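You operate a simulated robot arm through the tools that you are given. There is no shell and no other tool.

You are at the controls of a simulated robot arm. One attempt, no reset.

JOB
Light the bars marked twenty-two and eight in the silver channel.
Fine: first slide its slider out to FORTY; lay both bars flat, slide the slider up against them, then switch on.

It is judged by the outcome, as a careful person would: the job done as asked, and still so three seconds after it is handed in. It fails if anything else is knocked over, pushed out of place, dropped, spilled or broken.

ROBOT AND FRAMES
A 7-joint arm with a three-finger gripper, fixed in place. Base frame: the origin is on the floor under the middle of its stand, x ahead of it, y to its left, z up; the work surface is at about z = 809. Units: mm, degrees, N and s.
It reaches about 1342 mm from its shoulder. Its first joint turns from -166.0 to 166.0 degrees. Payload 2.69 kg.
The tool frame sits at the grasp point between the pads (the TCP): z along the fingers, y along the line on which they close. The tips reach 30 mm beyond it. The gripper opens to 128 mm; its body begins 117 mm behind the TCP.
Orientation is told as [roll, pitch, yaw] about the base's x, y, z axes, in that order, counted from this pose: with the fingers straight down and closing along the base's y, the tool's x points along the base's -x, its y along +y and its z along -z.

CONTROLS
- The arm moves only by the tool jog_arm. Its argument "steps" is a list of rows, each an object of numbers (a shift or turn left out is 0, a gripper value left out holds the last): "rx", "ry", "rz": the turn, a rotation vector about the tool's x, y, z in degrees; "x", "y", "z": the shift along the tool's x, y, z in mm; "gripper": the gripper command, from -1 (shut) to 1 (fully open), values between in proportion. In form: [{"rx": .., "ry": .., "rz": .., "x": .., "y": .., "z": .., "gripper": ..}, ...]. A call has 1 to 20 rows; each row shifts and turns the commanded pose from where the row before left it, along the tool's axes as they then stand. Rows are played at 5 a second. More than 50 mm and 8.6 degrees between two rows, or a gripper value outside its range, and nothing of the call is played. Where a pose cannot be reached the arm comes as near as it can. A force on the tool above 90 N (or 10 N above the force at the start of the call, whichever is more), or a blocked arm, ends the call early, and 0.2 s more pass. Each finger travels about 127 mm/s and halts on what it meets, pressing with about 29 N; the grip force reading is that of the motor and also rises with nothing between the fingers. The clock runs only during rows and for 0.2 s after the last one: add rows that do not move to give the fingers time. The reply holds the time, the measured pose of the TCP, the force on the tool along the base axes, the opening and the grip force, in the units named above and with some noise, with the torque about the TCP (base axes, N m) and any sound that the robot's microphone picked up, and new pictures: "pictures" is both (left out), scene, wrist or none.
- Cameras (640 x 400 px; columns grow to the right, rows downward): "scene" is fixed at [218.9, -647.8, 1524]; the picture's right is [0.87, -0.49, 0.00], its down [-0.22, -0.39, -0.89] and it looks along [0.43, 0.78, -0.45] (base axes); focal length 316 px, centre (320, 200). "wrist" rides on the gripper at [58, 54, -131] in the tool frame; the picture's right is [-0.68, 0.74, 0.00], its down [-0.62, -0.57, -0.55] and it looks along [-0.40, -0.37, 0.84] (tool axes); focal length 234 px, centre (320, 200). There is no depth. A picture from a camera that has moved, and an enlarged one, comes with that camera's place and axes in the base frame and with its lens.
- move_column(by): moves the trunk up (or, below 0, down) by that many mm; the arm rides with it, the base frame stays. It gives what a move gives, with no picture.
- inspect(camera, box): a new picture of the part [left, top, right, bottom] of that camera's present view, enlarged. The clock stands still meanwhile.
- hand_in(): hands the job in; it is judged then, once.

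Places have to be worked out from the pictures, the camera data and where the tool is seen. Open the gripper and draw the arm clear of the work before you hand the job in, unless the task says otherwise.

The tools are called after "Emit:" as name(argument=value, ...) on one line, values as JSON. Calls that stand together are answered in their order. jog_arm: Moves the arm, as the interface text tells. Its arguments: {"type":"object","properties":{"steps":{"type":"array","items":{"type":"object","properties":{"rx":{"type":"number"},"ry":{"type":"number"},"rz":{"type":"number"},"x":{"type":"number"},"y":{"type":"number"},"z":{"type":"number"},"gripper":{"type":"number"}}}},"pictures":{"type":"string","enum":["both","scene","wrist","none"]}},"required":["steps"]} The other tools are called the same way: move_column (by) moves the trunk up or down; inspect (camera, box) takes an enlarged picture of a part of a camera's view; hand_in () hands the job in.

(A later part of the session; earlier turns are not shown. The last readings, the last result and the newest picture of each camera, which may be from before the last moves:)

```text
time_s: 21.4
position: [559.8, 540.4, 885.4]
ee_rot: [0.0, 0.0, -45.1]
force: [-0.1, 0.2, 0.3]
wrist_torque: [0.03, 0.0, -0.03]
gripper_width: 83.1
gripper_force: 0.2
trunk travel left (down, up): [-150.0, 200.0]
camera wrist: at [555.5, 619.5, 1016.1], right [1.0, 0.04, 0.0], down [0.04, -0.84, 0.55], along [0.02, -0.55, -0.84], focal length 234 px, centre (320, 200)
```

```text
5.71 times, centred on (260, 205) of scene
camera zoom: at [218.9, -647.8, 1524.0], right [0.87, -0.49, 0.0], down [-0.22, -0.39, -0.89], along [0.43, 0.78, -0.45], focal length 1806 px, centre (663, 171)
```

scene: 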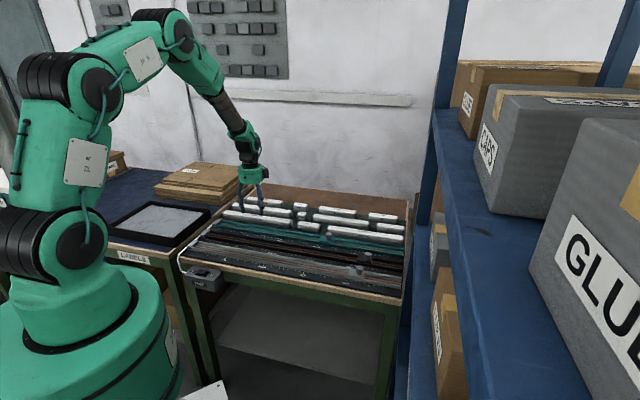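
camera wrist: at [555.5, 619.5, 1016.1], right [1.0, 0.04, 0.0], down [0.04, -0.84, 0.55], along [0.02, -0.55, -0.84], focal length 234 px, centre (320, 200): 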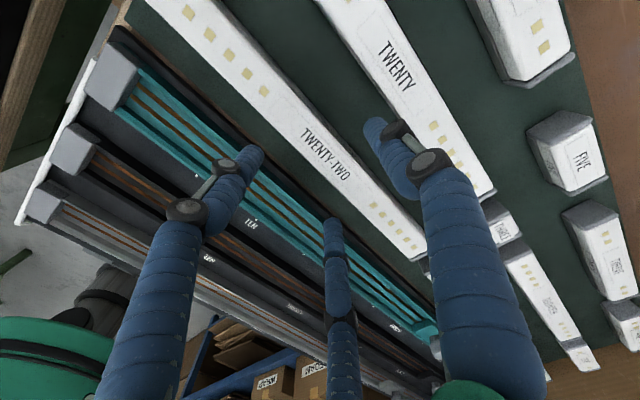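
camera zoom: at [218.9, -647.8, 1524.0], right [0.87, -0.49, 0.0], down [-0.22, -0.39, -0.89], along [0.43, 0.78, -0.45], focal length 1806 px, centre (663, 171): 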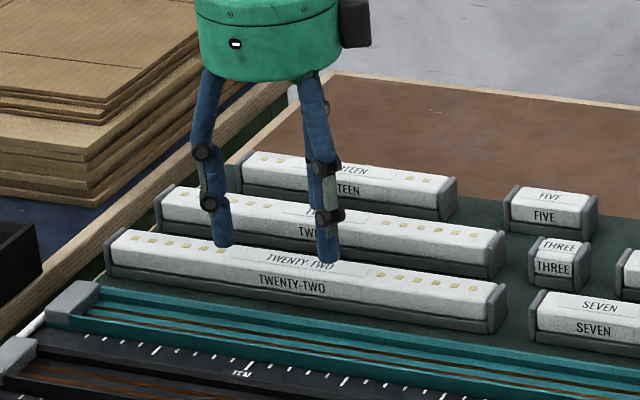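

All clear: the +V finger sits between TWENTY-TWO and TWENTY, and the other two are over the green tray. I'll descend to z≈854 and close in stages.

Emit:
jog_arm(steps=[{"x": 1, "z": 16}, {"z": 15.5}, {}, {"gripper": 0.1}, {"gripper": -0.1}, {"gripper": -0.2}, {"gripper": -0.3}, {"gripper": -0.5}, {"gripper": -1}, {}, {}])

Emit:
inspect(camera="wrist", box=[200, 60, 440, 240])

Emit:
inspect(camera="scene", box=[215, 170, 305, 240])

```text
time_s: 23.8
position: [558.5, 542.8, 852.9]
ee_rot: [0.0, 0.0, -45.0]
force: [-0.4, -0.8, 0.8]
wrist_torque: [-0.02, 0.03, 0.0]
gripper_width: 45.1
gripper_force: 28.9
trunk travel left (down, up): [-150.0, 200.0]
camera wrist: at [554.0, 620.3, 983.0], right [1.0, 0.04, 0.0], down [0.04, -0.84, 0.55], along [0.02, -0.55, -0.84], focal length 234 px, centre (320, 200)
```

scene: 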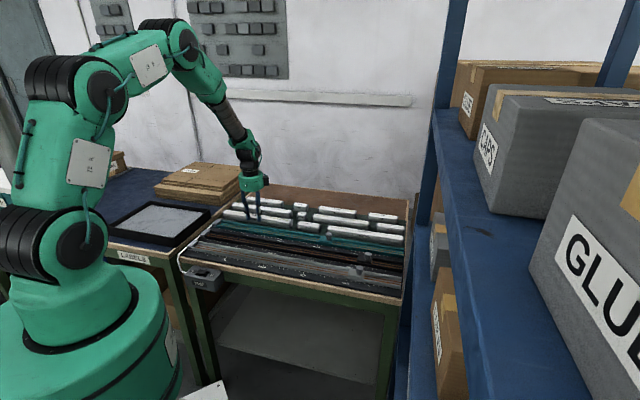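
wrist: 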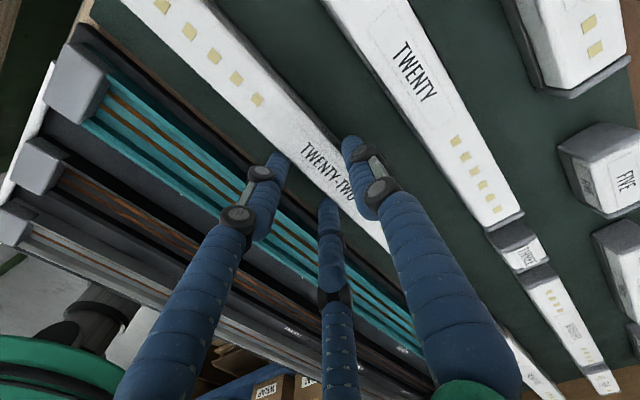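

```text
2.22 times, centred on (320, 150) of wrist
camera zoom: at [554.0, 620.3, 983.0], right [1.0, 0.04, 0.0], down [0.04, -0.84, 0.55], along [0.02, -0.55, -0.84], focal length 520 px, centre (320, 311)
```

zoom: 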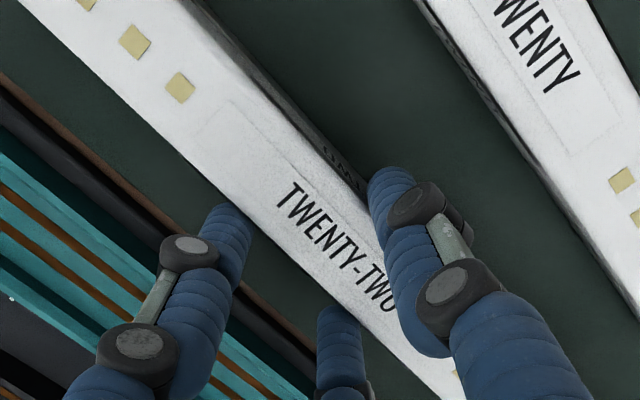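

```text
5.71 times, centred on (260, 205) of scene
camera zoom: at [218.9, -647.8, 1524.0], right [0.87, -0.49, 0.0], down [-0.22, -0.39, -0.89], along [0.43, 0.78, -0.45], focal length 1806 px, centre (663, 171)
```

zoom: 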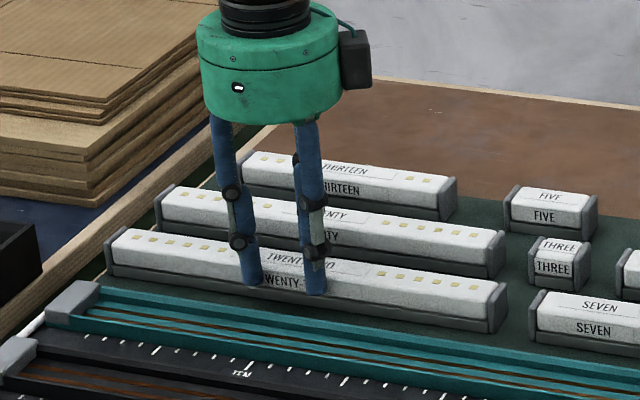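

The fingers closed on TWENTY-TWO at width 45, exactly as predicted, with no side load. I'll lift slowly and check that it hangs level.

Emit:
jog_arm(steps=[{"z": -5}, {"z": -10}, {"z": -15}, {"z": -20}, {"z": -25}, {"z": -25}, {}, {}])

Emit:
inspect(camera="scene", box=[205, 150, 315, 240])

```text
time_s: 25.6
position: [557.3, 540.0, 952.1]
ee_rot: [0.0, 0.0, -45.0]
force: [0.8, 0.5, -0.9]
wrist_torque: [-0.04, 0.02, -0.01]
gripper_width: 45.1
gripper_force: 28.6
trunk travel left (down, up): [-150.0, 200.0]
camera wrist: at [552.0, 618.7, 1083.4], right [1.0, 0.04, 0.0], down [0.04, -0.84, 0.55], along [0.02, -0.55, -0.84], focal length 234 px, centre (320, 200)
```

scene: 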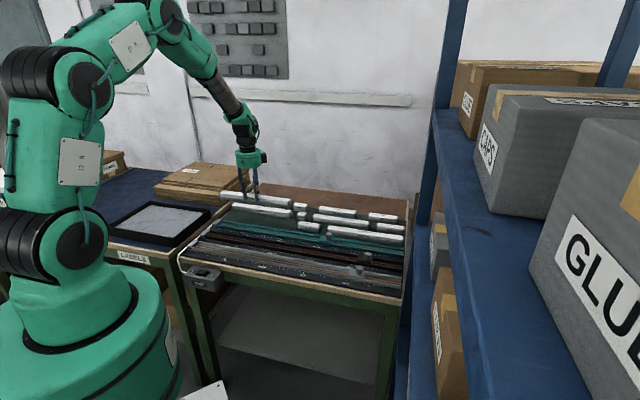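
wrist: 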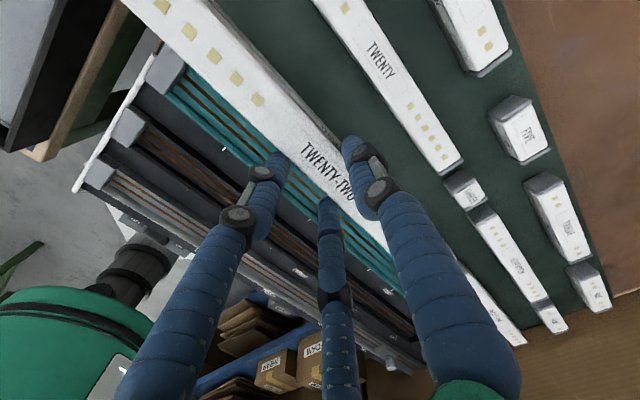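

```text
4.44 times, centred on (260, 195) of scene
camera zoom: at [218.9, -647.8, 1524.0], right [0.87, -0.49, 0.0], down [-0.22, -0.39, -0.89], along [0.43, 0.78, -0.45], focal length 1405 px, centre (587, 222)
```

zoom: 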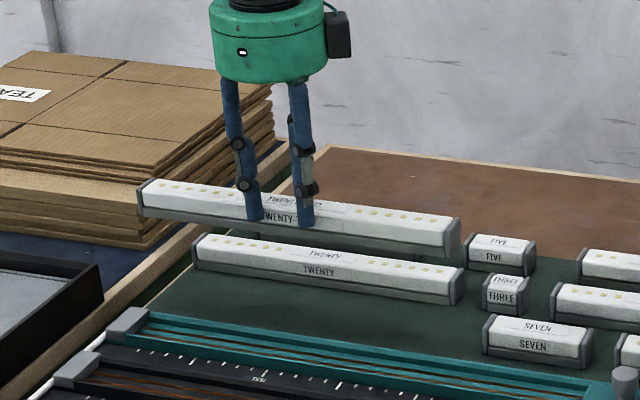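

TWENTY-TWO hangs level and secure. I'll carry it at this height to above the silver channel, aiming for a bar centre of V≈537 with some slack from the left stop, then look.

Emit:
jog_arm(steps=[{"x": -5, "y": -25}, {"x": -5, "y": -32}, {"x": -5, "y": -32}, {"x": -5, "y": -32}, {"x": -5, "y": -32}, {"x": -5, "y": -32}, {"x": -5, "y": -32}, {"x": -5, "y": -32}, {}, {}])

Emit:
inspect(camera="scene", box=[170, 190, 310, 300])

Emit:
inspect(camera="wrist", box=[80, 0, 400, 240])

```text
time_s: 27.8
position: [408.0, 338.9, 954.2]
ee_rot: [0.0, 0.0, -44.9]
force: [0.2, -0.8, -1.1]
wrist_torque: [0.03, 0.0, -0.01]
gripper_width: 45.1
gripper_force: 28.7
trunk travel left (down, up): [-150.0, 200.0]
camera wrist: at [403.8, 416.5, 1085.5], right [1.0, 0.04, 0.0], down [0.04, -0.84, 0.55], along [0.02, -0.55, -0.84], focal length 234 px, centre (320, 200)
```

scene: 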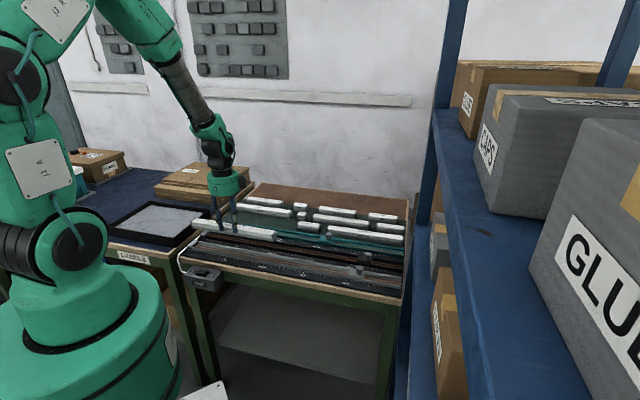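
wrist: 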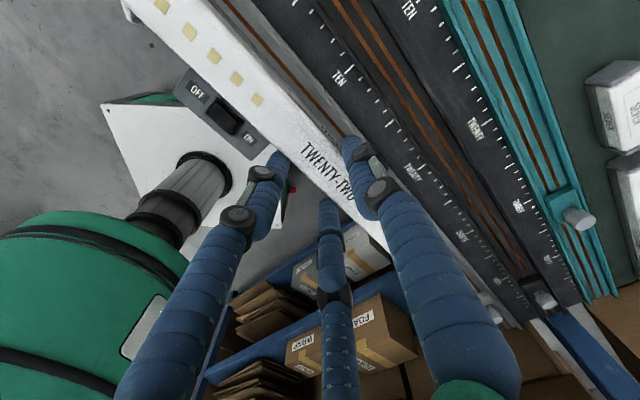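

```text
3.64 times, centred on (240, 245) of scene
camera zoom: at [218.9, -647.8, 1524.0], right [0.87, -0.49, 0.0], down [-0.22, -0.39, -0.89], along [0.43, 0.78, -0.45], focal length 1150 px, centre (611, 36)
```

zoom: 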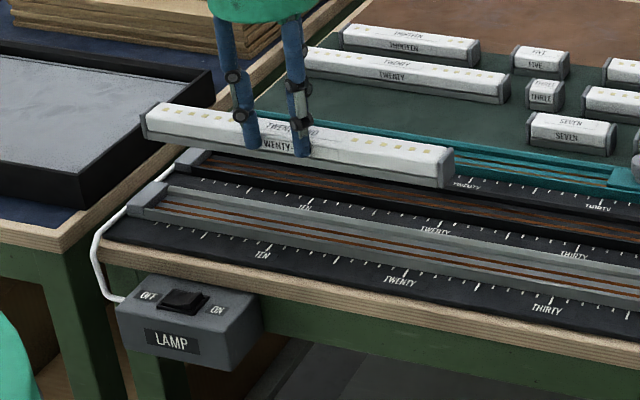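

```text
1.67 times, centred on (240, 120) of wrist
camera zoom: at [403.8, 416.5, 1085.5], right [1.0, 0.04, 0.0], down [0.04, -0.84, 0.55], along [0.02, -0.55, -0.84], focal length 390 px, centre (453, 333)
```

zoom: 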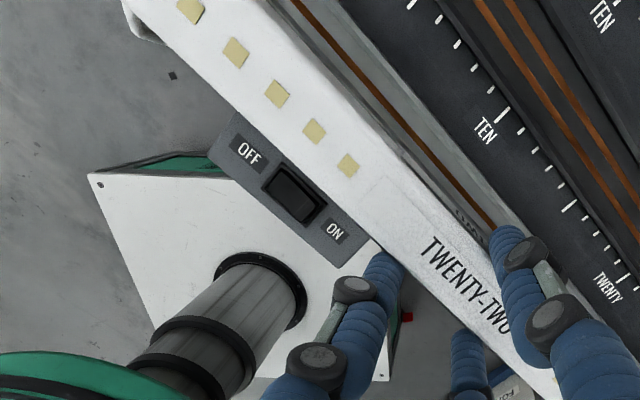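

The bar is level over the channel, its left end about 18 mm short of the stop and its front face at V≈522. I'll trim slightly and descend to a few mm above the channel walls for an alignment check.

Emit:
jog_arm(steps=[{"x": 6, "y": 1, "z": 25}, {"z": 25}, {"z": 25}, {}, {}])

Emit:
inspect(camera="scene", box=[180, 215, 250, 275])

Emit:
inspect(camera="scene", box=[240, 225, 310, 285])

Emit:
inspect(camera="wrist", box=[80, 0, 400, 240])

```text
time_s: 29.0
position: [405.8, 343.4, 877.2]
ee_rot: [0.0, -0.1, -45.1]
force: [-0.1, 0.4, -1.3]
wrist_torque: [-0.03, 0.03, 0.01]
gripper_width: 45.3
gripper_force: 29.5
trunk travel left (down, up): [-150.0, 200.0]
camera wrist: at [401.3, 420.8, 1008.4], right [1.0, 0.04, 0.0], down [0.04, -0.84, 0.55], along [0.02, -0.55, -0.84], focal length 234 px, centre (320, 200)
```

scene: 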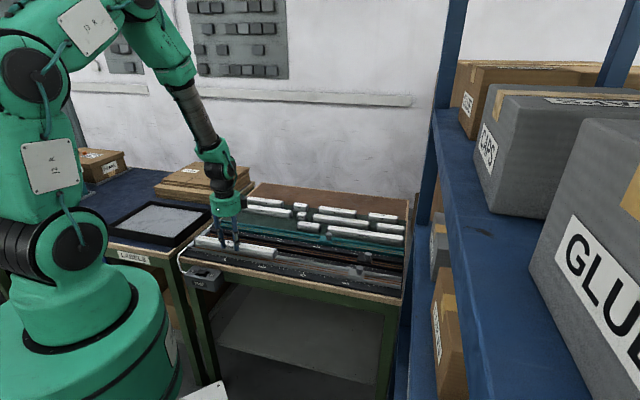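
wrist: 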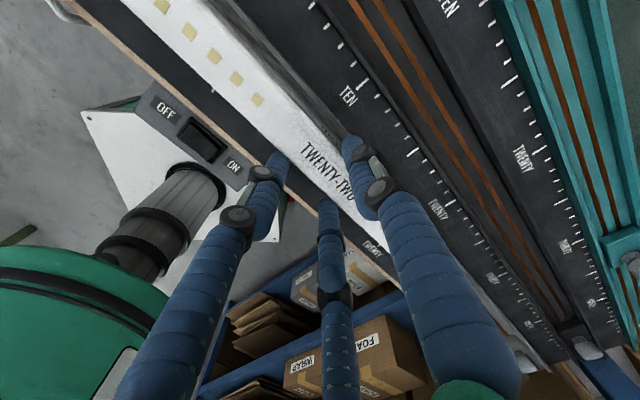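

```text
6.67 times, centred on (215, 245) of scene
camera zoom: at [218.9, -647.8, 1524.0], right [0.87, -0.49, 0.0], down [-0.22, -0.39, -0.89], along [0.43, 0.78, -0.45], focal length 2108 px, centre (1020, -100)
```

zoom: 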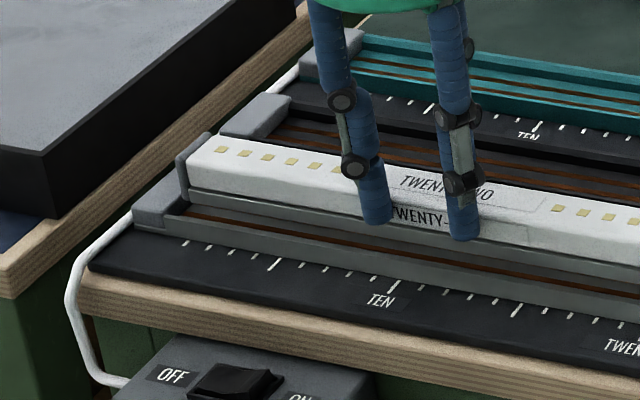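

```text
6.67 times, centred on (275, 255) of scene
camera zoom: at [218.9, -647.8, 1524.0], right [0.87, -0.49, 0.0], down [-0.22, -0.39, -0.89], along [0.43, 0.78, -0.45], focal length 2108 px, centre (620, -167)
```

zoom: 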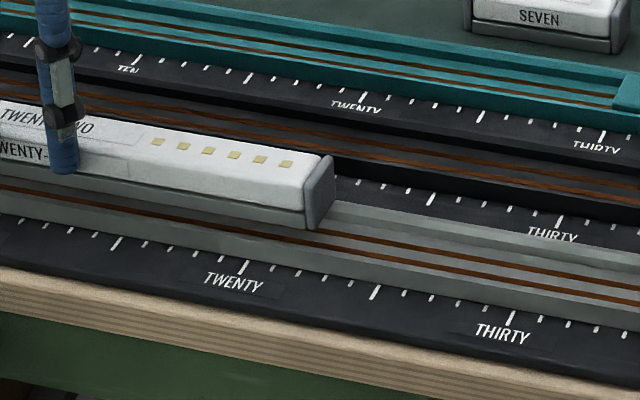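

```text
1.67 times, centred on (240, 120) of wrist
camera zoom: at [401.3, 420.8, 1008.4], right [1.0, 0.04, 0.0], down [0.04, -0.84, 0.55], along [0.02, -0.55, -0.84], focal length 390 px, centre (453, 333)
```

zoom: 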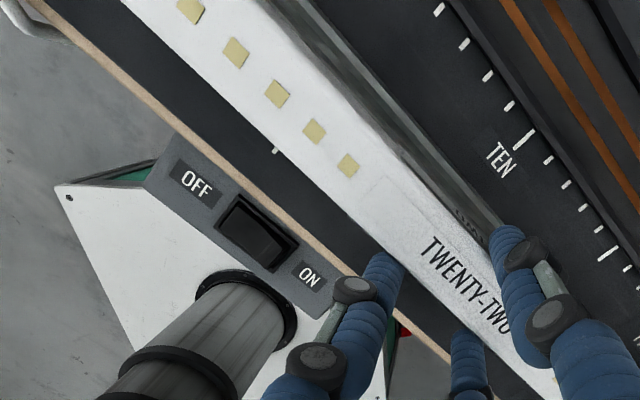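

The scene view puts the bar's front-bottom edge at V≈522.6, so its centre is near 537.6. I'll zoom tighter on the bar's right end against the channel walls.

Emit:
inspect(camera="scene", box=[264, 240, 300, 270])

Emit:
inspect(camera="wrist", box=[220, 60, 320, 130])

Emit:
inspect(camera="scene", box=[340, 255, 410, 300])

```text
13.33 times, centred on (282, 255) of scene
camera zoom: at [218.9, -647.8, 1524.0], right [0.87, -0.49, 0.0], down [-0.22, -0.39, -0.89], along [0.43, 0.78, -0.45], focal length 4215 px, centre (827, -533)
```

zoom: 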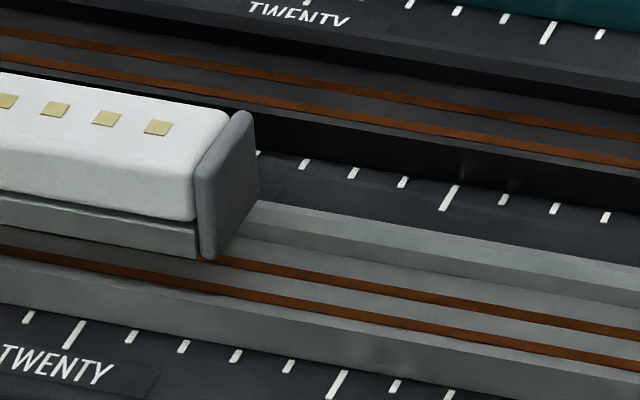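

```text
5.71 times, centred on (270, 95) of wrist
camera zoom: at [401.3, 420.8, 1008.4], right [1.0, 0.04, 0.0], down [0.04, -0.84, 0.55], along [0.02, -0.55, -0.84], focal length 1338 px, centre (606, 800)
```

zoom: 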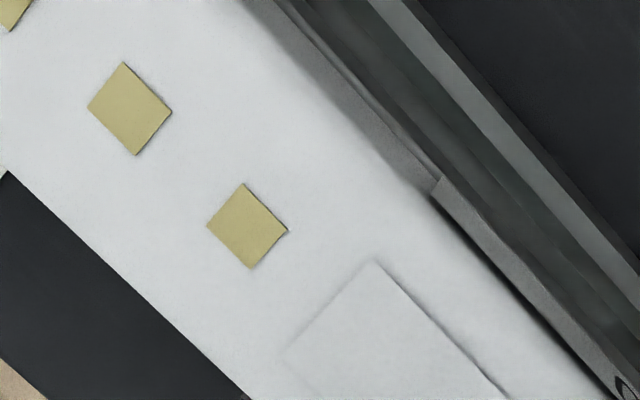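

```text
8.89 times, centred on (375, 278) of scene
camera zoom: at [218.9, -647.8, 1524.0], right [0.87, -0.49, 0.0], down [-0.22, -0.39, -0.89], along [0.43, 0.78, -0.45], focal length 2810 px, centre (-169, -489)
```

zoom: 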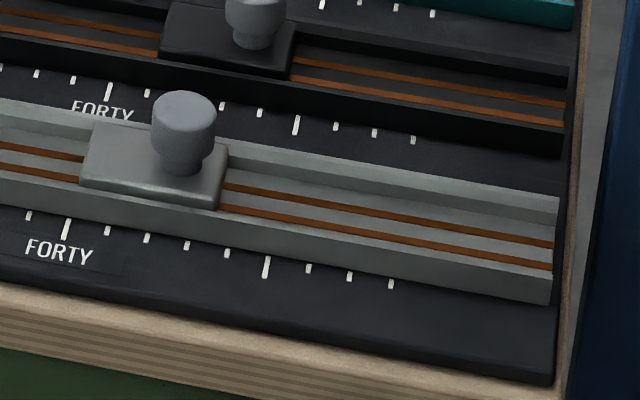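

In the same wrist view the bar spans V≈523–554 and the channel's back wall outer edge is at 560, so the bar is centred within about 1 mm. Its ends agree to 0.2° and the stop slack is about 12 mm. I'll lower it gently and watch the force.

Emit:
jog_arm(steps=[{"z": 5}, {"z": 5}, {"z": 3}, {}, {}], pictures="none")

Emit:
inspect(camera="scene", box=[264, 240, 300, 270])

Emit:
inspect(camera="scene", box=[190, 225, 250, 265])

```text
time_s: 30.2
position: [405.3, 343.2, 863.8]
ee_rot: [0.1, 0.0, -45.0]
force: [-0.3, 0.4, -0.2]
wrist_torque: [0.02, 0.03, 0.01]
gripper_width: 45.0
gripper_force: 29.3
trunk travel left (down, up): [-150.0, 200.0]
```

```text
13.33 times, centred on (282, 255) of scene
camera zoom: at [218.9, -647.8, 1524.0], right [0.87, -0.49, 0.0], down [-0.22, -0.39, -0.89], along [0.43, 0.78, -0.45], focal length 4215 px, centre (827, -533)
```

zoom: 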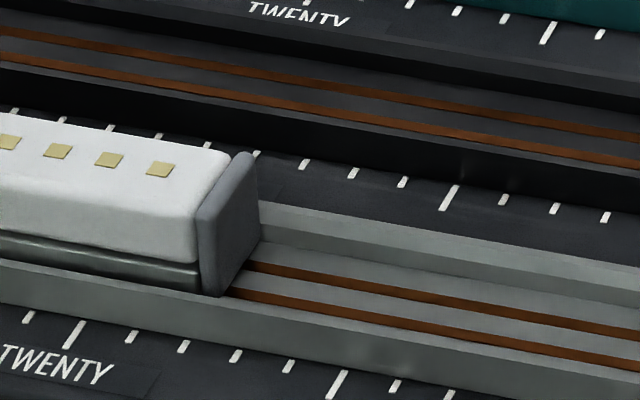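

```text
10.00 times, centred on (220, 245) of scene
camera zoom: at [218.9, -647.8, 1524.0], right [0.87, -0.49, 0.0], down [-0.22, -0.39, -0.89], along [0.43, 0.78, -0.45], focal length 3162 px, centre (1320, -250)
```

zoom: 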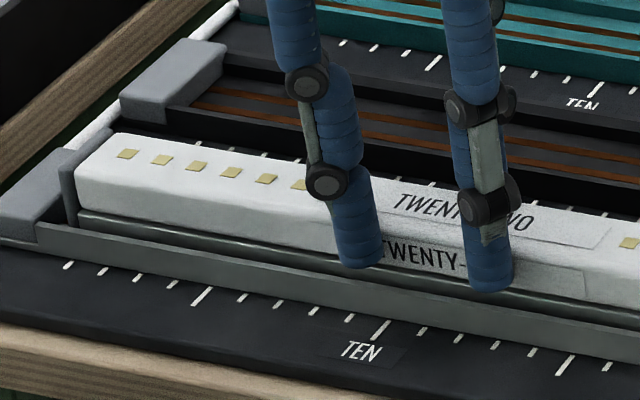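

The bar is going in cleanly between the walls with no contact force. I'll lower it the last few millimetres, checking the force.

Emit:
jog_arm(steps=[{"z": 2}, {"z": 2}, {"z": 1}, {}], pictures="none")

Emit:
jog_arm(steps=[{"z": 1}, {"z": 1}, {}], pictures="none")

Emit:
inspect(camera="scene", box=[264, 240, 300, 270])

Emit:
inspect(camera="scene", box=[190, 225, 250, 265])

```text
time_s: 31.2
position: [404.4, 342.0, 858.8]
ee_rot: [0.1, -0.1, -45.1]
force: [-2.9, -4.6, 26.7]
wrist_torque: [0.03, -0.05, -0.03]
gripper_width: 45.1
gripper_force: 29.2
trunk travel left (down, up): [-150.0, 200.0]
```

```text
time_s: 32.0
position: [404.9, 342.1, 858.0]
ee_rot: [0.1, 0.0, -45.1]
force: [1.2, 0.4, 23.5]
wrist_torque: [0.16, -0.23, 0.01]
gripper_width: 45.0
gripper_force: 29.1
trunk travel left (down, up): [-150.0, 200.0]
```

```text
13.33 times, centred on (282, 255) of scene
camera zoom: at [218.9, -647.8, 1524.0], right [0.87, -0.49, 0.0], down [-0.22, -0.39, -0.89], along [0.43, 0.78, -0.45], focal length 4215 px, centre (827, -533)
```

zoom: 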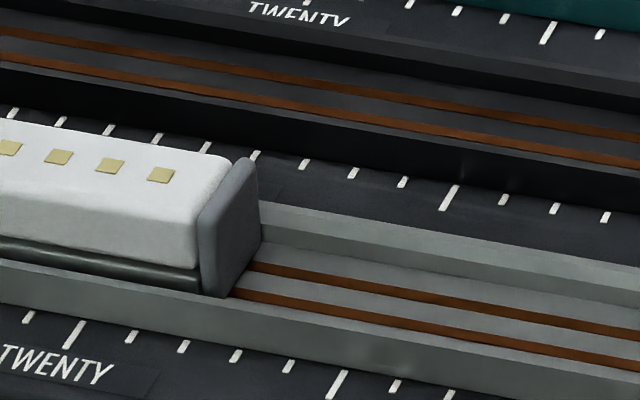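

```text
10.00 times, centred on (220, 245) of scene
camera zoom: at [218.9, -647.8, 1524.0], right [0.87, -0.49, 0.0], down [-0.22, -0.39, -0.89], along [0.43, 0.78, -0.45], focal length 3162 px, centre (1320, -250)
```

zoom: 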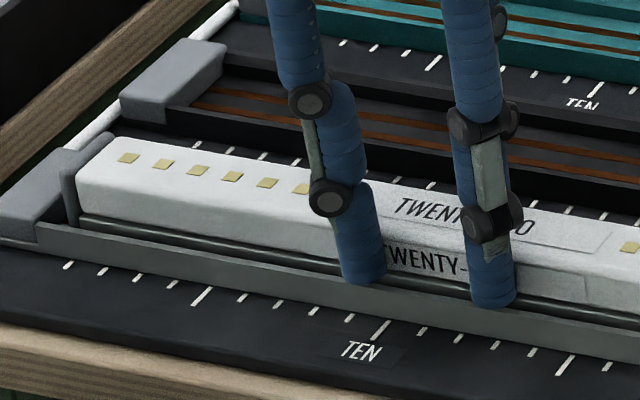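

There is firm contact at z≈858.5, so the bar is on the channel floor. It lies flat between the walls at both ends. I'll relieve the load, open gently and rise.

Emit:
jog_arm(steps=[{"z": -1.2}, {"gripper": -0.2}, {"gripper": -0.05}, {"gripper": 0.05}, {}, {"z": -5}, {"z": -20}, {"z": -30}, {"z": -40}, {"z": -40}, {}])

Emit:
inspect(camera="scene", box=[180, 220, 300, 290])

Emit:
inspect(camera="scene", box=[264, 240, 300, 270])

```text
time_s: 34.4
position: [404.8, 342.2, 995.1]
ee_rot: [0.0, 0.0, -45.0]
force: [0.2, 0.8, -0.7]
wrist_torque: [0.03, -0.06, -0.01]
gripper_width: 67.1
gripper_force: 0.0
trunk travel left (down, up): [-150.0, 200.0]
camera wrist: at [400.8, 421.0, 1126.4], right [1.0, 0.04, 0.0], down [0.04, -0.84, 0.55], along [0.02, -0.55, -0.84], focal length 234 px, centre (320, 200)
```

scene: 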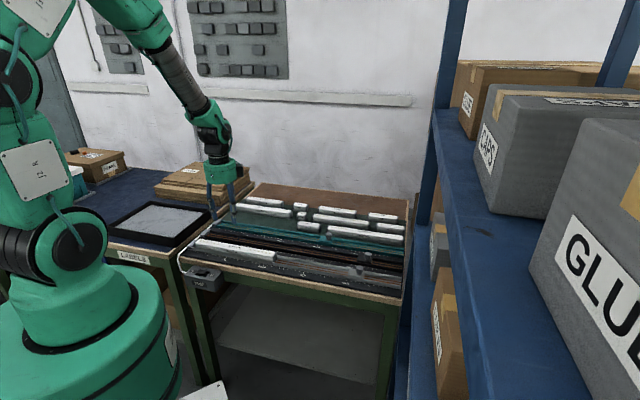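
wrist: 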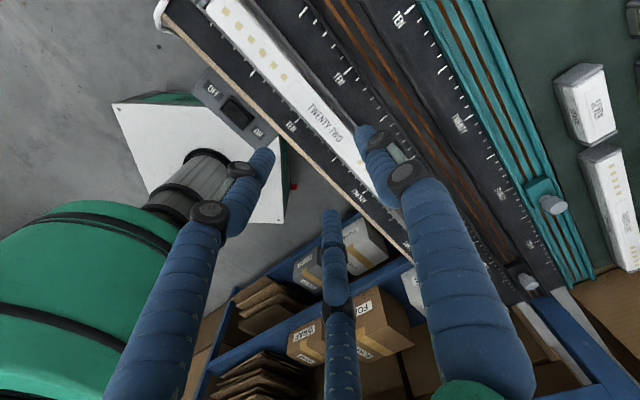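

```text
5.33 times, centred on (240, 255) of scene
camera zoom: at [218.9, -647.8, 1524.0], right [0.87, -0.49, 0.0], down [-0.22, -0.39, -0.89], along [0.43, 0.78, -0.45], focal length 1686 px, centre (747, -93)
```

zoom: 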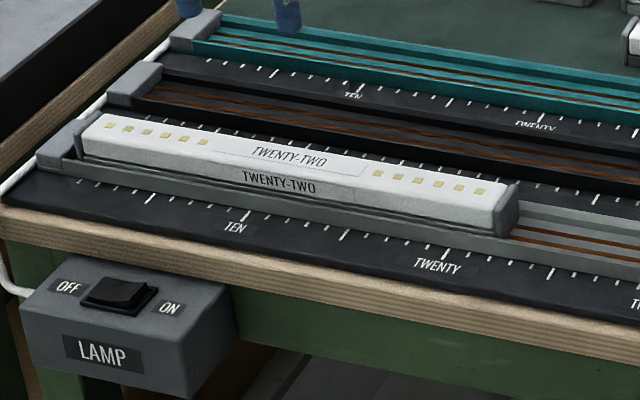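

```text
13.33 times, centred on (282, 255) of scene
camera zoom: at [218.9, -647.8, 1524.0], right [0.87, -0.49, 0.0], down [-0.22, -0.39, -0.89], along [0.43, 0.78, -0.45], focal length 4215 px, centre (827, -533)
```

zoom: 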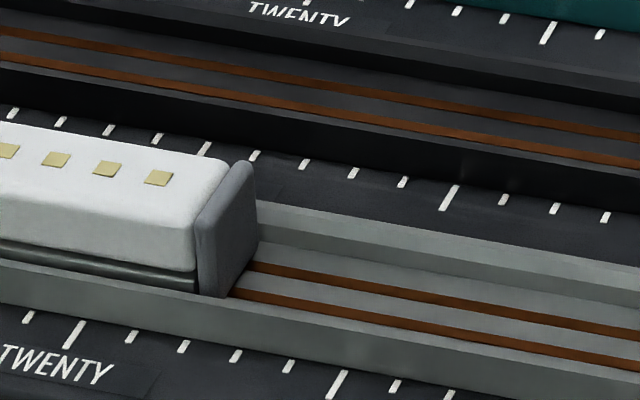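

TWENTY-TWO lies flat in the silver channel close to the left stop, and nothing else moved. EIGHT is near the shelf, so before going there I'll check the shelf's clearance around that corner.

Emit:
inspect(camera="scene", box=[340, 60, 520, 260])

Emit:
inspect(camera="scene", box=[360, 200, 460, 260])

Emit:
inspect(camera="wrist", box=[440, 60, 640, 300])

```text
2.00 times, centred on (430, 160) of scene
camera zoom: at [218.9, -647.8, 1524.0], right [0.87, -0.49, 0.0], down [-0.22, -0.39, -0.89], along [0.43, 0.78, -0.45], focal length 632 px, centre (100, 280)
```

zoom: 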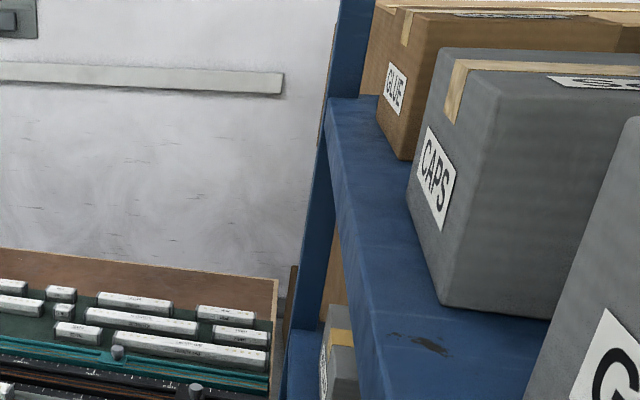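

```text
6.40 times, centred on (410, 230) of scene
camera zoom: at [218.9, -647.8, 1524.0], right [0.87, -0.49, 0.0], down [-0.22, -0.39, -0.89], along [0.43, 0.78, -0.45], focal length 2023 px, centre (-256, 8)
```

zoom: 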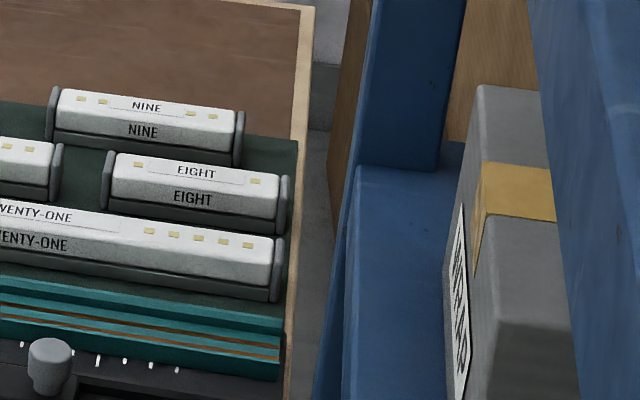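

```text
1.67 times, centred on (540, 180) of wrist
camera zoom: at [400.8, 421.0, 1126.4], right [1.0, 0.04, 0.0], down [0.04, -0.84, 0.55], along [0.02, -0.55, -0.84], focal length 390 px, centre (-47, 233)
```

zoom: 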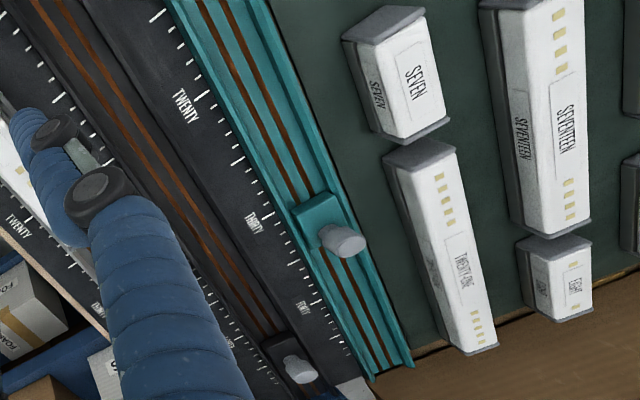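

The shelf's side plane is at roughly U≈700 and the bench ends at U≈659, so the gripper at EIGHT (U≈583, V≈858) has about 50 mm of room. I'll travel there at height and look.

Emit:
jog_arm(steps=[{"x": -38, "y": 23, "z": -4}, {"x": -38, "y": 23, "z": -4}, {"x": -38, "y": 23, "z": -4}, {"x": -38, "y": 23, "z": -4}, {"x": -38, "y": 23, "z": -4}, {"x": -38, "y": 23, "z": -4}, {"x": -38, "y": 23, "z": -4}, {"x": -38, "y": 23, "z": -4}, {"x": -38, "y": 23, "z": -4}, {"x": -38, "y": 23, "z": -4}, {"x": -38, "y": 23}, {"x": -38, "y": 23}, {"x": -38, "y": 23}, {}, {}])

Emit:
inspect(camera="wrist", box=[200, 20, 480, 220])

```text
time_s: 37.6
position: [964.5, 203.8, 1034.9]
ee_rot: [0.0, 0.0, -44.9]
force: [-0.2, 0.1, 0.1]
wrist_torque: [-0.03, -0.02, 0.0]
gripper_width: 67.2
gripper_force: 0.1
trunk travel left (down, up): [-150.0, 200.0]
camera wrist: at [959.8, 282.6, 1164.8], right [1.0, 0.04, 0.0], down [0.04, -0.84, 0.55], along [0.02, -0.55, -0.84], focal length 234 px, centre (320, 200)
```

scene: 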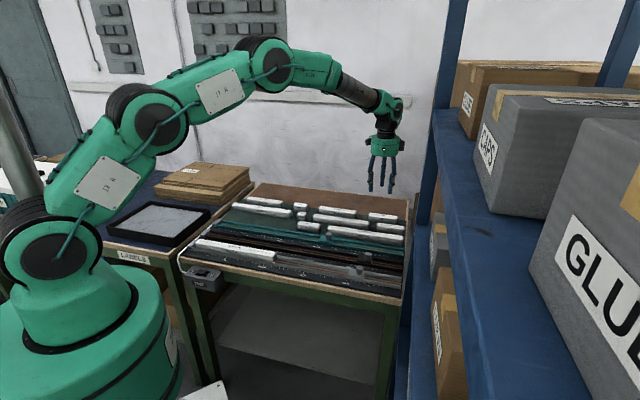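
wrist: 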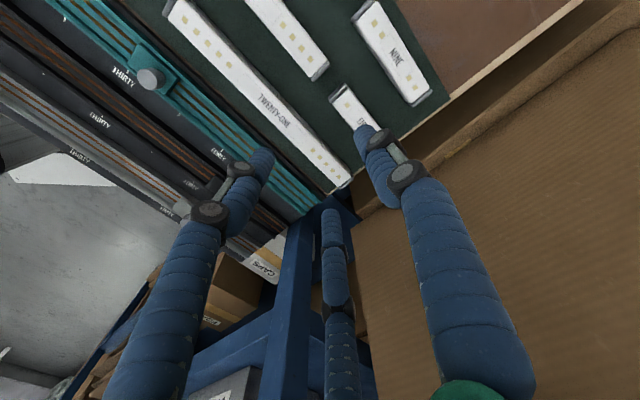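

```text
2.00 times, centred on (340, 120) of wrist
camera zoom: at [959.8, 282.6, 1164.8], right [1.0, 0.04, 0.0], down [0.04, -0.84, 0.55], along [0.02, -0.55, -0.84], focal length 468 px, centre (280, 360)
```

zoom: 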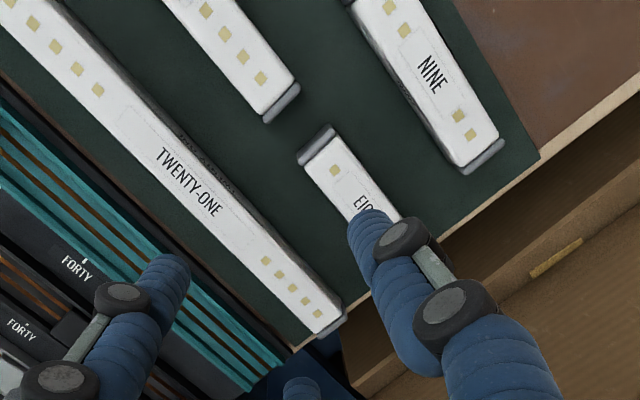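

EIGHT's left end is at U≈529.5 and its axis at V≈862.5, so its centre is about U≈589.5. I'll move over it, open to 0.3 and descend partway to check.

Emit:
jog_arm(steps=[{"x": -25.5, "y": 14.5, "gripper": 0.3}, {"x": -26, "y": 15}, {"z": 35}, {"z": 35}, {}, {}])

Emit:
inspect(camera="wrist", box=[200, 50, 440, 230])

Emit:
inspect(camera="scene", box=[340, 160, 440, 250])

```text
time_s: 39.0
position: [1023.2, 190.6, 962.6]
ee_rot: [0.0, 0.0, -45.0]
force: [0.0, -0.1, 0.8]
wrist_torque: [-0.03, 0.0, -0.02]
gripper_width: 83.1
gripper_force: 0.0
trunk travel left (down, up): [-150.0, 200.0]
camera wrist: at [1018.7, 268.3, 1094.6], right [1.0, 0.04, 0.0], down [0.04, -0.84, 0.55], along [0.02, -0.55, -0.84], focal length 234 px, centre (320, 200)
```

scene: 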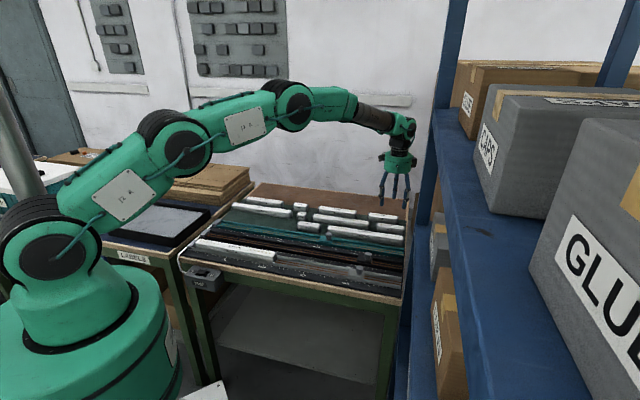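
wrist: 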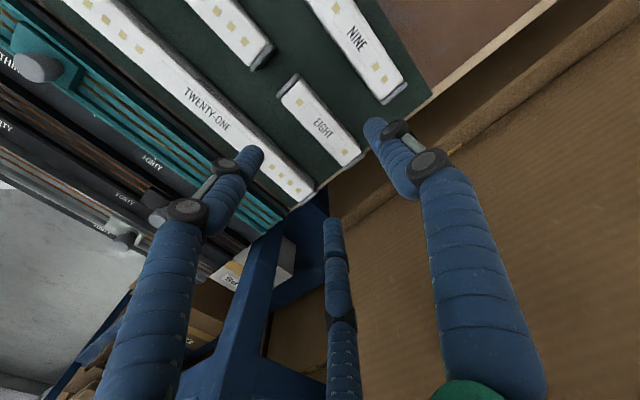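

```text
2.22 times, centred on (320, 140) of wrist
camera zoom: at [1018.7, 268.3, 1094.6], right [1.0, 0.04, 0.0], down [0.04, -0.84, 0.55], along [0.02, -0.55, -0.84], focal length 520 px, centre (320, 333)
```

zoom: 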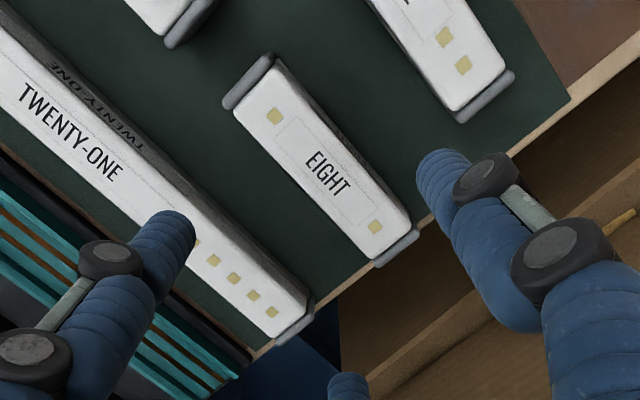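

```text
4.44 times, centred on (390, 205) of scene
camera zoom: at [218.9, -647.8, 1524.0], right [0.87, -0.49, 0.0], down [-0.22, -0.39, -0.89], along [0.43, 0.78, -0.45], focal length 1405 px, centre (9, 178)
```

zoom: 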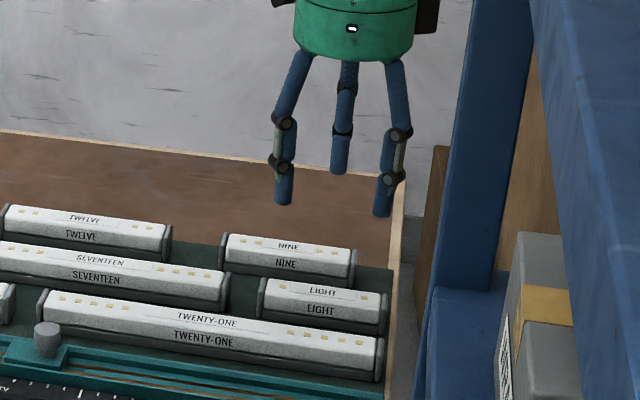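

EIGHT's centre reads U≈586.5, V≈862.7. I'll correct by +2/−2 mm, descend to just above the bar and check again.

Emit:
jog_arm(steps=[{"x": 2, "y": -2, "z": 25}, {"z": 27}, {"z": 25}, {}, {}])

Emit:
inspect(camera="wrist", box=[200, 70, 440, 250])

Emit:
inspect(camera="scene", box=[350, 180, 420, 240])

```text
time_s: 40.2
position: [1022.3, 187.0, 886.2]
ee_rot: [-0.1, -0.1, -44.9]
force: [-0.2, 1.0, -0.3]
wrist_torque: [-0.01, -0.01, -0.04]
gripper_width: 83.2
gripper_force: 0.0
trunk travel left (down, up): [-150.0, 200.0]
camera wrist: at [1018.1, 265.9, 1017.1], right [1.0, 0.04, 0.0], down [0.04, -0.84, 0.55], along [0.02, -0.55, -0.84], focal length 234 px, centre (320, 200)
```

scene: 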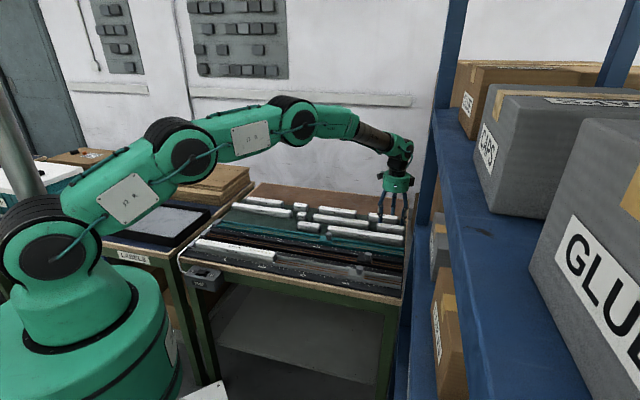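
wrist: 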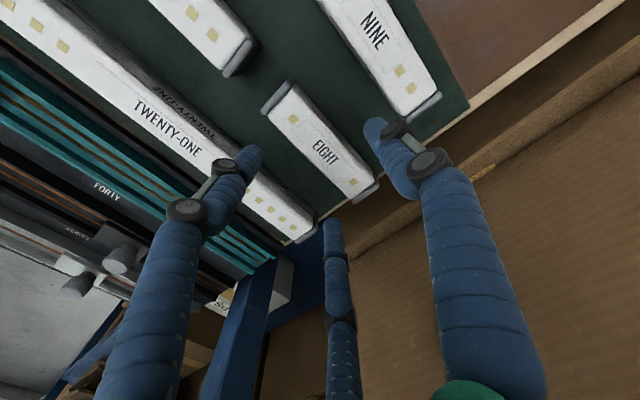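

```text
2.22 times, centred on (320, 160) of wrist
camera zoom: at [1018.1, 265.9, 1017.1], right [1.0, 0.04, 0.0], down [0.04, -0.84, 0.55], along [0.02, -0.55, -0.84], focal length 520 px, centre (320, 289)
```

zoom: 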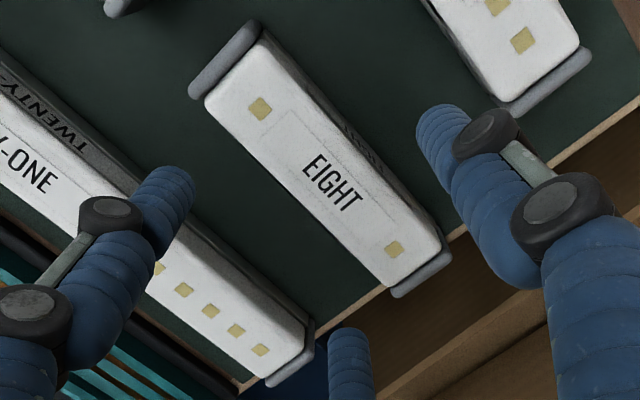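

```text
6.67 times, centred on (385, 210) of scene
camera zoom: at [218.9, -647.8, 1524.0], right [0.87, -0.49, 0.0], down [-0.22, -0.39, -0.89], along [0.43, 0.78, -0.45], focal length 2108 px, centre (-113, 133)
```

zoom: 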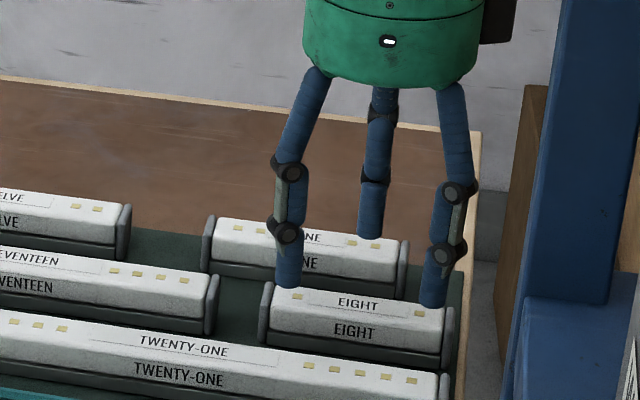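

TCP is at V≈854.5 and the bar at 863, the same offset that worked for TWENTY-TWO. I'll descend to 854 and close in stages.

Emit:
jog_arm(steps=[{"x": 2, "y": 0.5, "z": 16}, {"z": 16}, {}, {"gripper": 0.1}, {"gripper": -0.1}, {"gripper": -0.2}, {"gripper": -0.3}, {"gripper": -0.5}, {"gripper": -1}, {}, {}])

Emit:
inspect(camera="scene", box=[350, 180, 420, 240])

Emit:
inspect(camera="wrist", box=[200, 70, 440, 250])

```text
time_s: 42.6
position: [1020.6, 190.9, 853.7]
ee_rot: [0.0, 0.0, -45.0]
force: [0.6, 0.3, 1.1]
wrist_torque: [0.04, -0.07, -0.01]
gripper_width: 44.5
gripper_force: 29.1
trunk travel left (down, up): [-150.0, 200.0]
camera wrist: at [1016.3, 269.4, 985.1], right [1.0, 0.04, 0.0], down [0.04, -0.84, 0.55], along [0.02, -0.55, -0.84], focal length 234 px, centre (320, 200)
```

scene: 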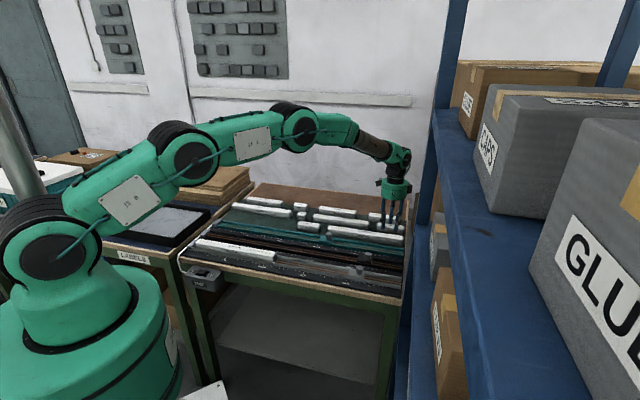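
wrist: 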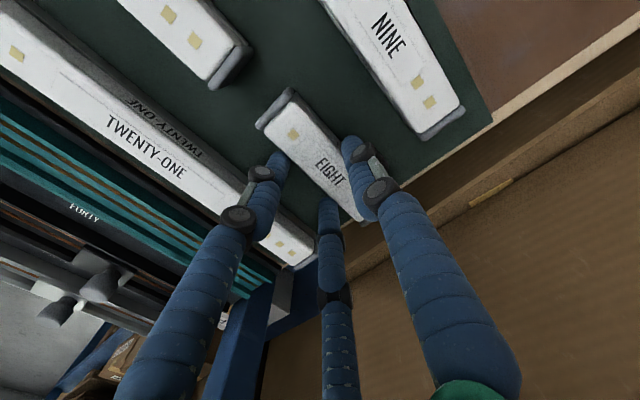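

```text
6.67 times, centred on (385, 210) of scene
camera zoom: at [218.9, -647.8, 1524.0], right [0.87, -0.49, 0.0], down [-0.22, -0.39, -0.89], along [0.43, 0.78, -0.45], focal length 2108 px, centre (-113, 133)
```

zoom: 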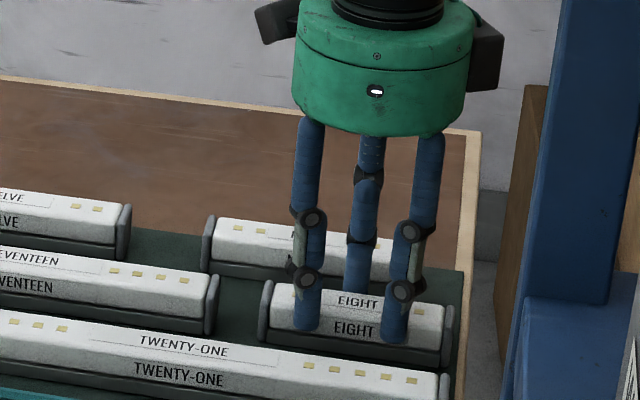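

```text
2.22 times, centred on (320, 160) of wrist
camera zoom: at [1016.3, 269.4, 985.1], right [1.0, 0.04, 0.0], down [0.04, -0.84, 0.55], along [0.02, -0.55, -0.84], focal length 520 px, centre (320, 289)
```

zoom: 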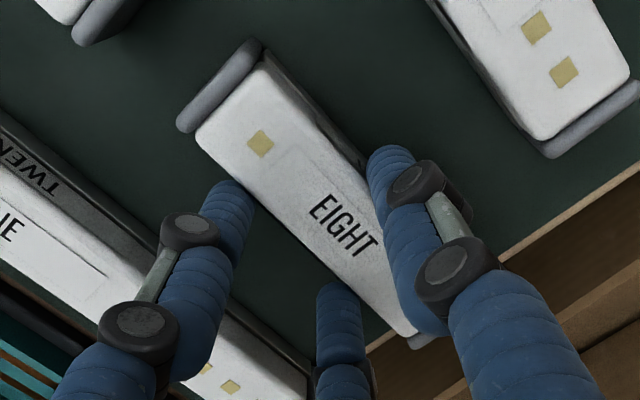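

EIGHT is held (width 44.5, no side load). I'll lift it straight up, check, and then carry it over.

Emit:
jog_arm(steps=[{"z": -5}, {"z": -10}, {"z": -15}, {"z": -20}, {"z": -25}, {"z": -25}, {}, {}], pictures="scene")

Emit:
inspect(camera="scene", box=[340, 160, 440, 240])

```text
time_s: 44.4
position: [1022.0, 187.6, 954.2]
ee_rot: [-0.1, 0.0, -45.0]
force: [-0.3, -0.5, -1.4]
wrist_torque: [-0.02, 0.06, -0.02]
gripper_width: 44.6
gripper_force: 29.1
trunk travel left (down, up): [-150.0, 200.0]
```

scene: 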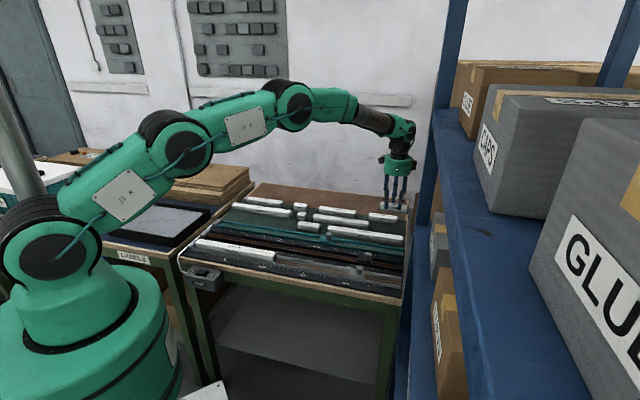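

```text
5.00 times, centred on (390, 200) of scene
camera zoom: at [218.9, -647.8, 1524.0], right [0.87, -0.49, 0.0], down [-0.22, -0.39, -0.89], along [0.43, 0.78, -0.45], focal length 1581 px, centre (-30, 200)
```

zoom: 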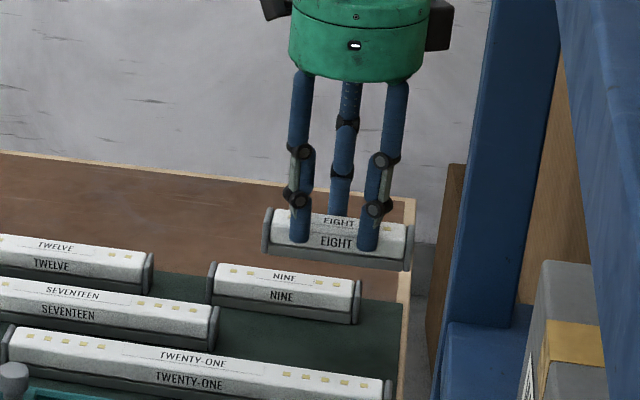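

EIGHT is up and level. I'll carry it at this height to above the channel, aiming for centre U≈295 with about 20 mm gap to TWENTY-TWO.

Emit:
jog_arm(steps=[{"x": 29.1, "y": -32.7}, {"x": 29.1, "y": -32.7}, {"x": 29.1, "y": -32.7}, {"x": 29.1, "y": -32.7}, {"x": 29.1, "y": -32.7}, {"x": 29.1, "y": -32.7}, {"x": 29.1, "y": -32.7}, {"x": 29.1, "y": -32.7}, {"x": 29.1, "y": -32.7}, {"x": 29.1, "y": -32.6}, {}, {}])

Emit:
inspect(camera="scene", box=[250, 200, 350, 290])

Emit:
inspect(camera="wrist", box=[160, 0, 400, 180])

```text
time_s: 47.0
position: [584.5, 165.1, 956.0]
ee_rot: [0.0, 0.0, -45.0]
force: [0.4, -0.1, -0.3]
wrist_torque: [-0.04, -0.03, -0.02]
gripper_width: 44.6
gripper_force: 29.3
trunk travel left (down, up): [-150.0, 200.0]
camera wrist: at [580.5, 242.7, 1086.6], right [1.0, 0.04, 0.0], down [0.04, -0.84, 0.55], along [0.02, -0.55, -0.84], focal length 234 px, centre (320, 200)
```

scene: 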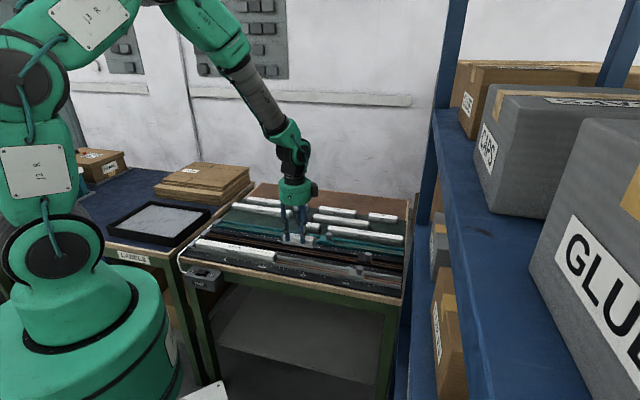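
wrist: 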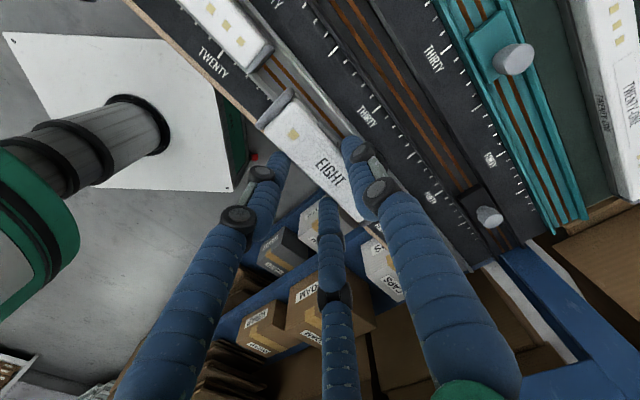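

```text
4.44 times, centred on (300, 245) of scene
camera zoom: at [218.9, -647.8, 1524.0], right [0.87, -0.49, 0.0], down [-0.22, -0.39, -0.89], along [0.43, 0.78, -0.45], focal length 1405 px, centre (409, 0)
```

zoom: 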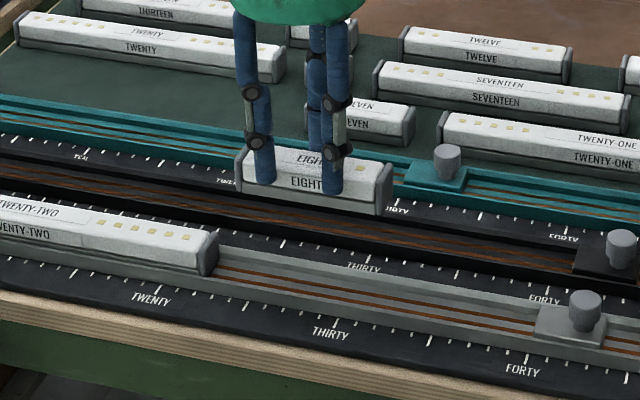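

```text
2.22 times, centred on (280, 90) of wrist
camera zoom: at [580.5, 242.7, 1086.6], right [1.0, 0.04, 0.0], down [0.04, -0.84, 0.55], along [0.02, -0.55, -0.84], focal length 520 px, centre (409, 444)
```

zoom: 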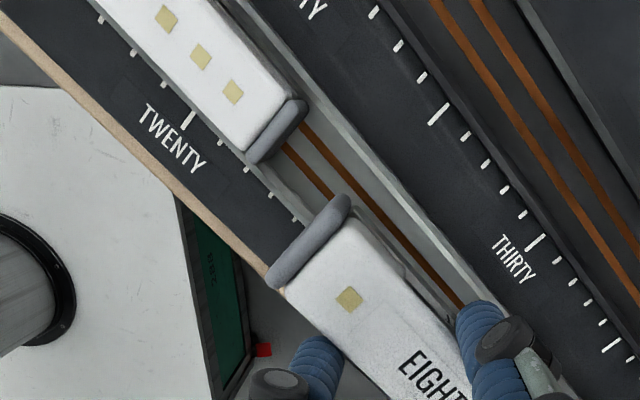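

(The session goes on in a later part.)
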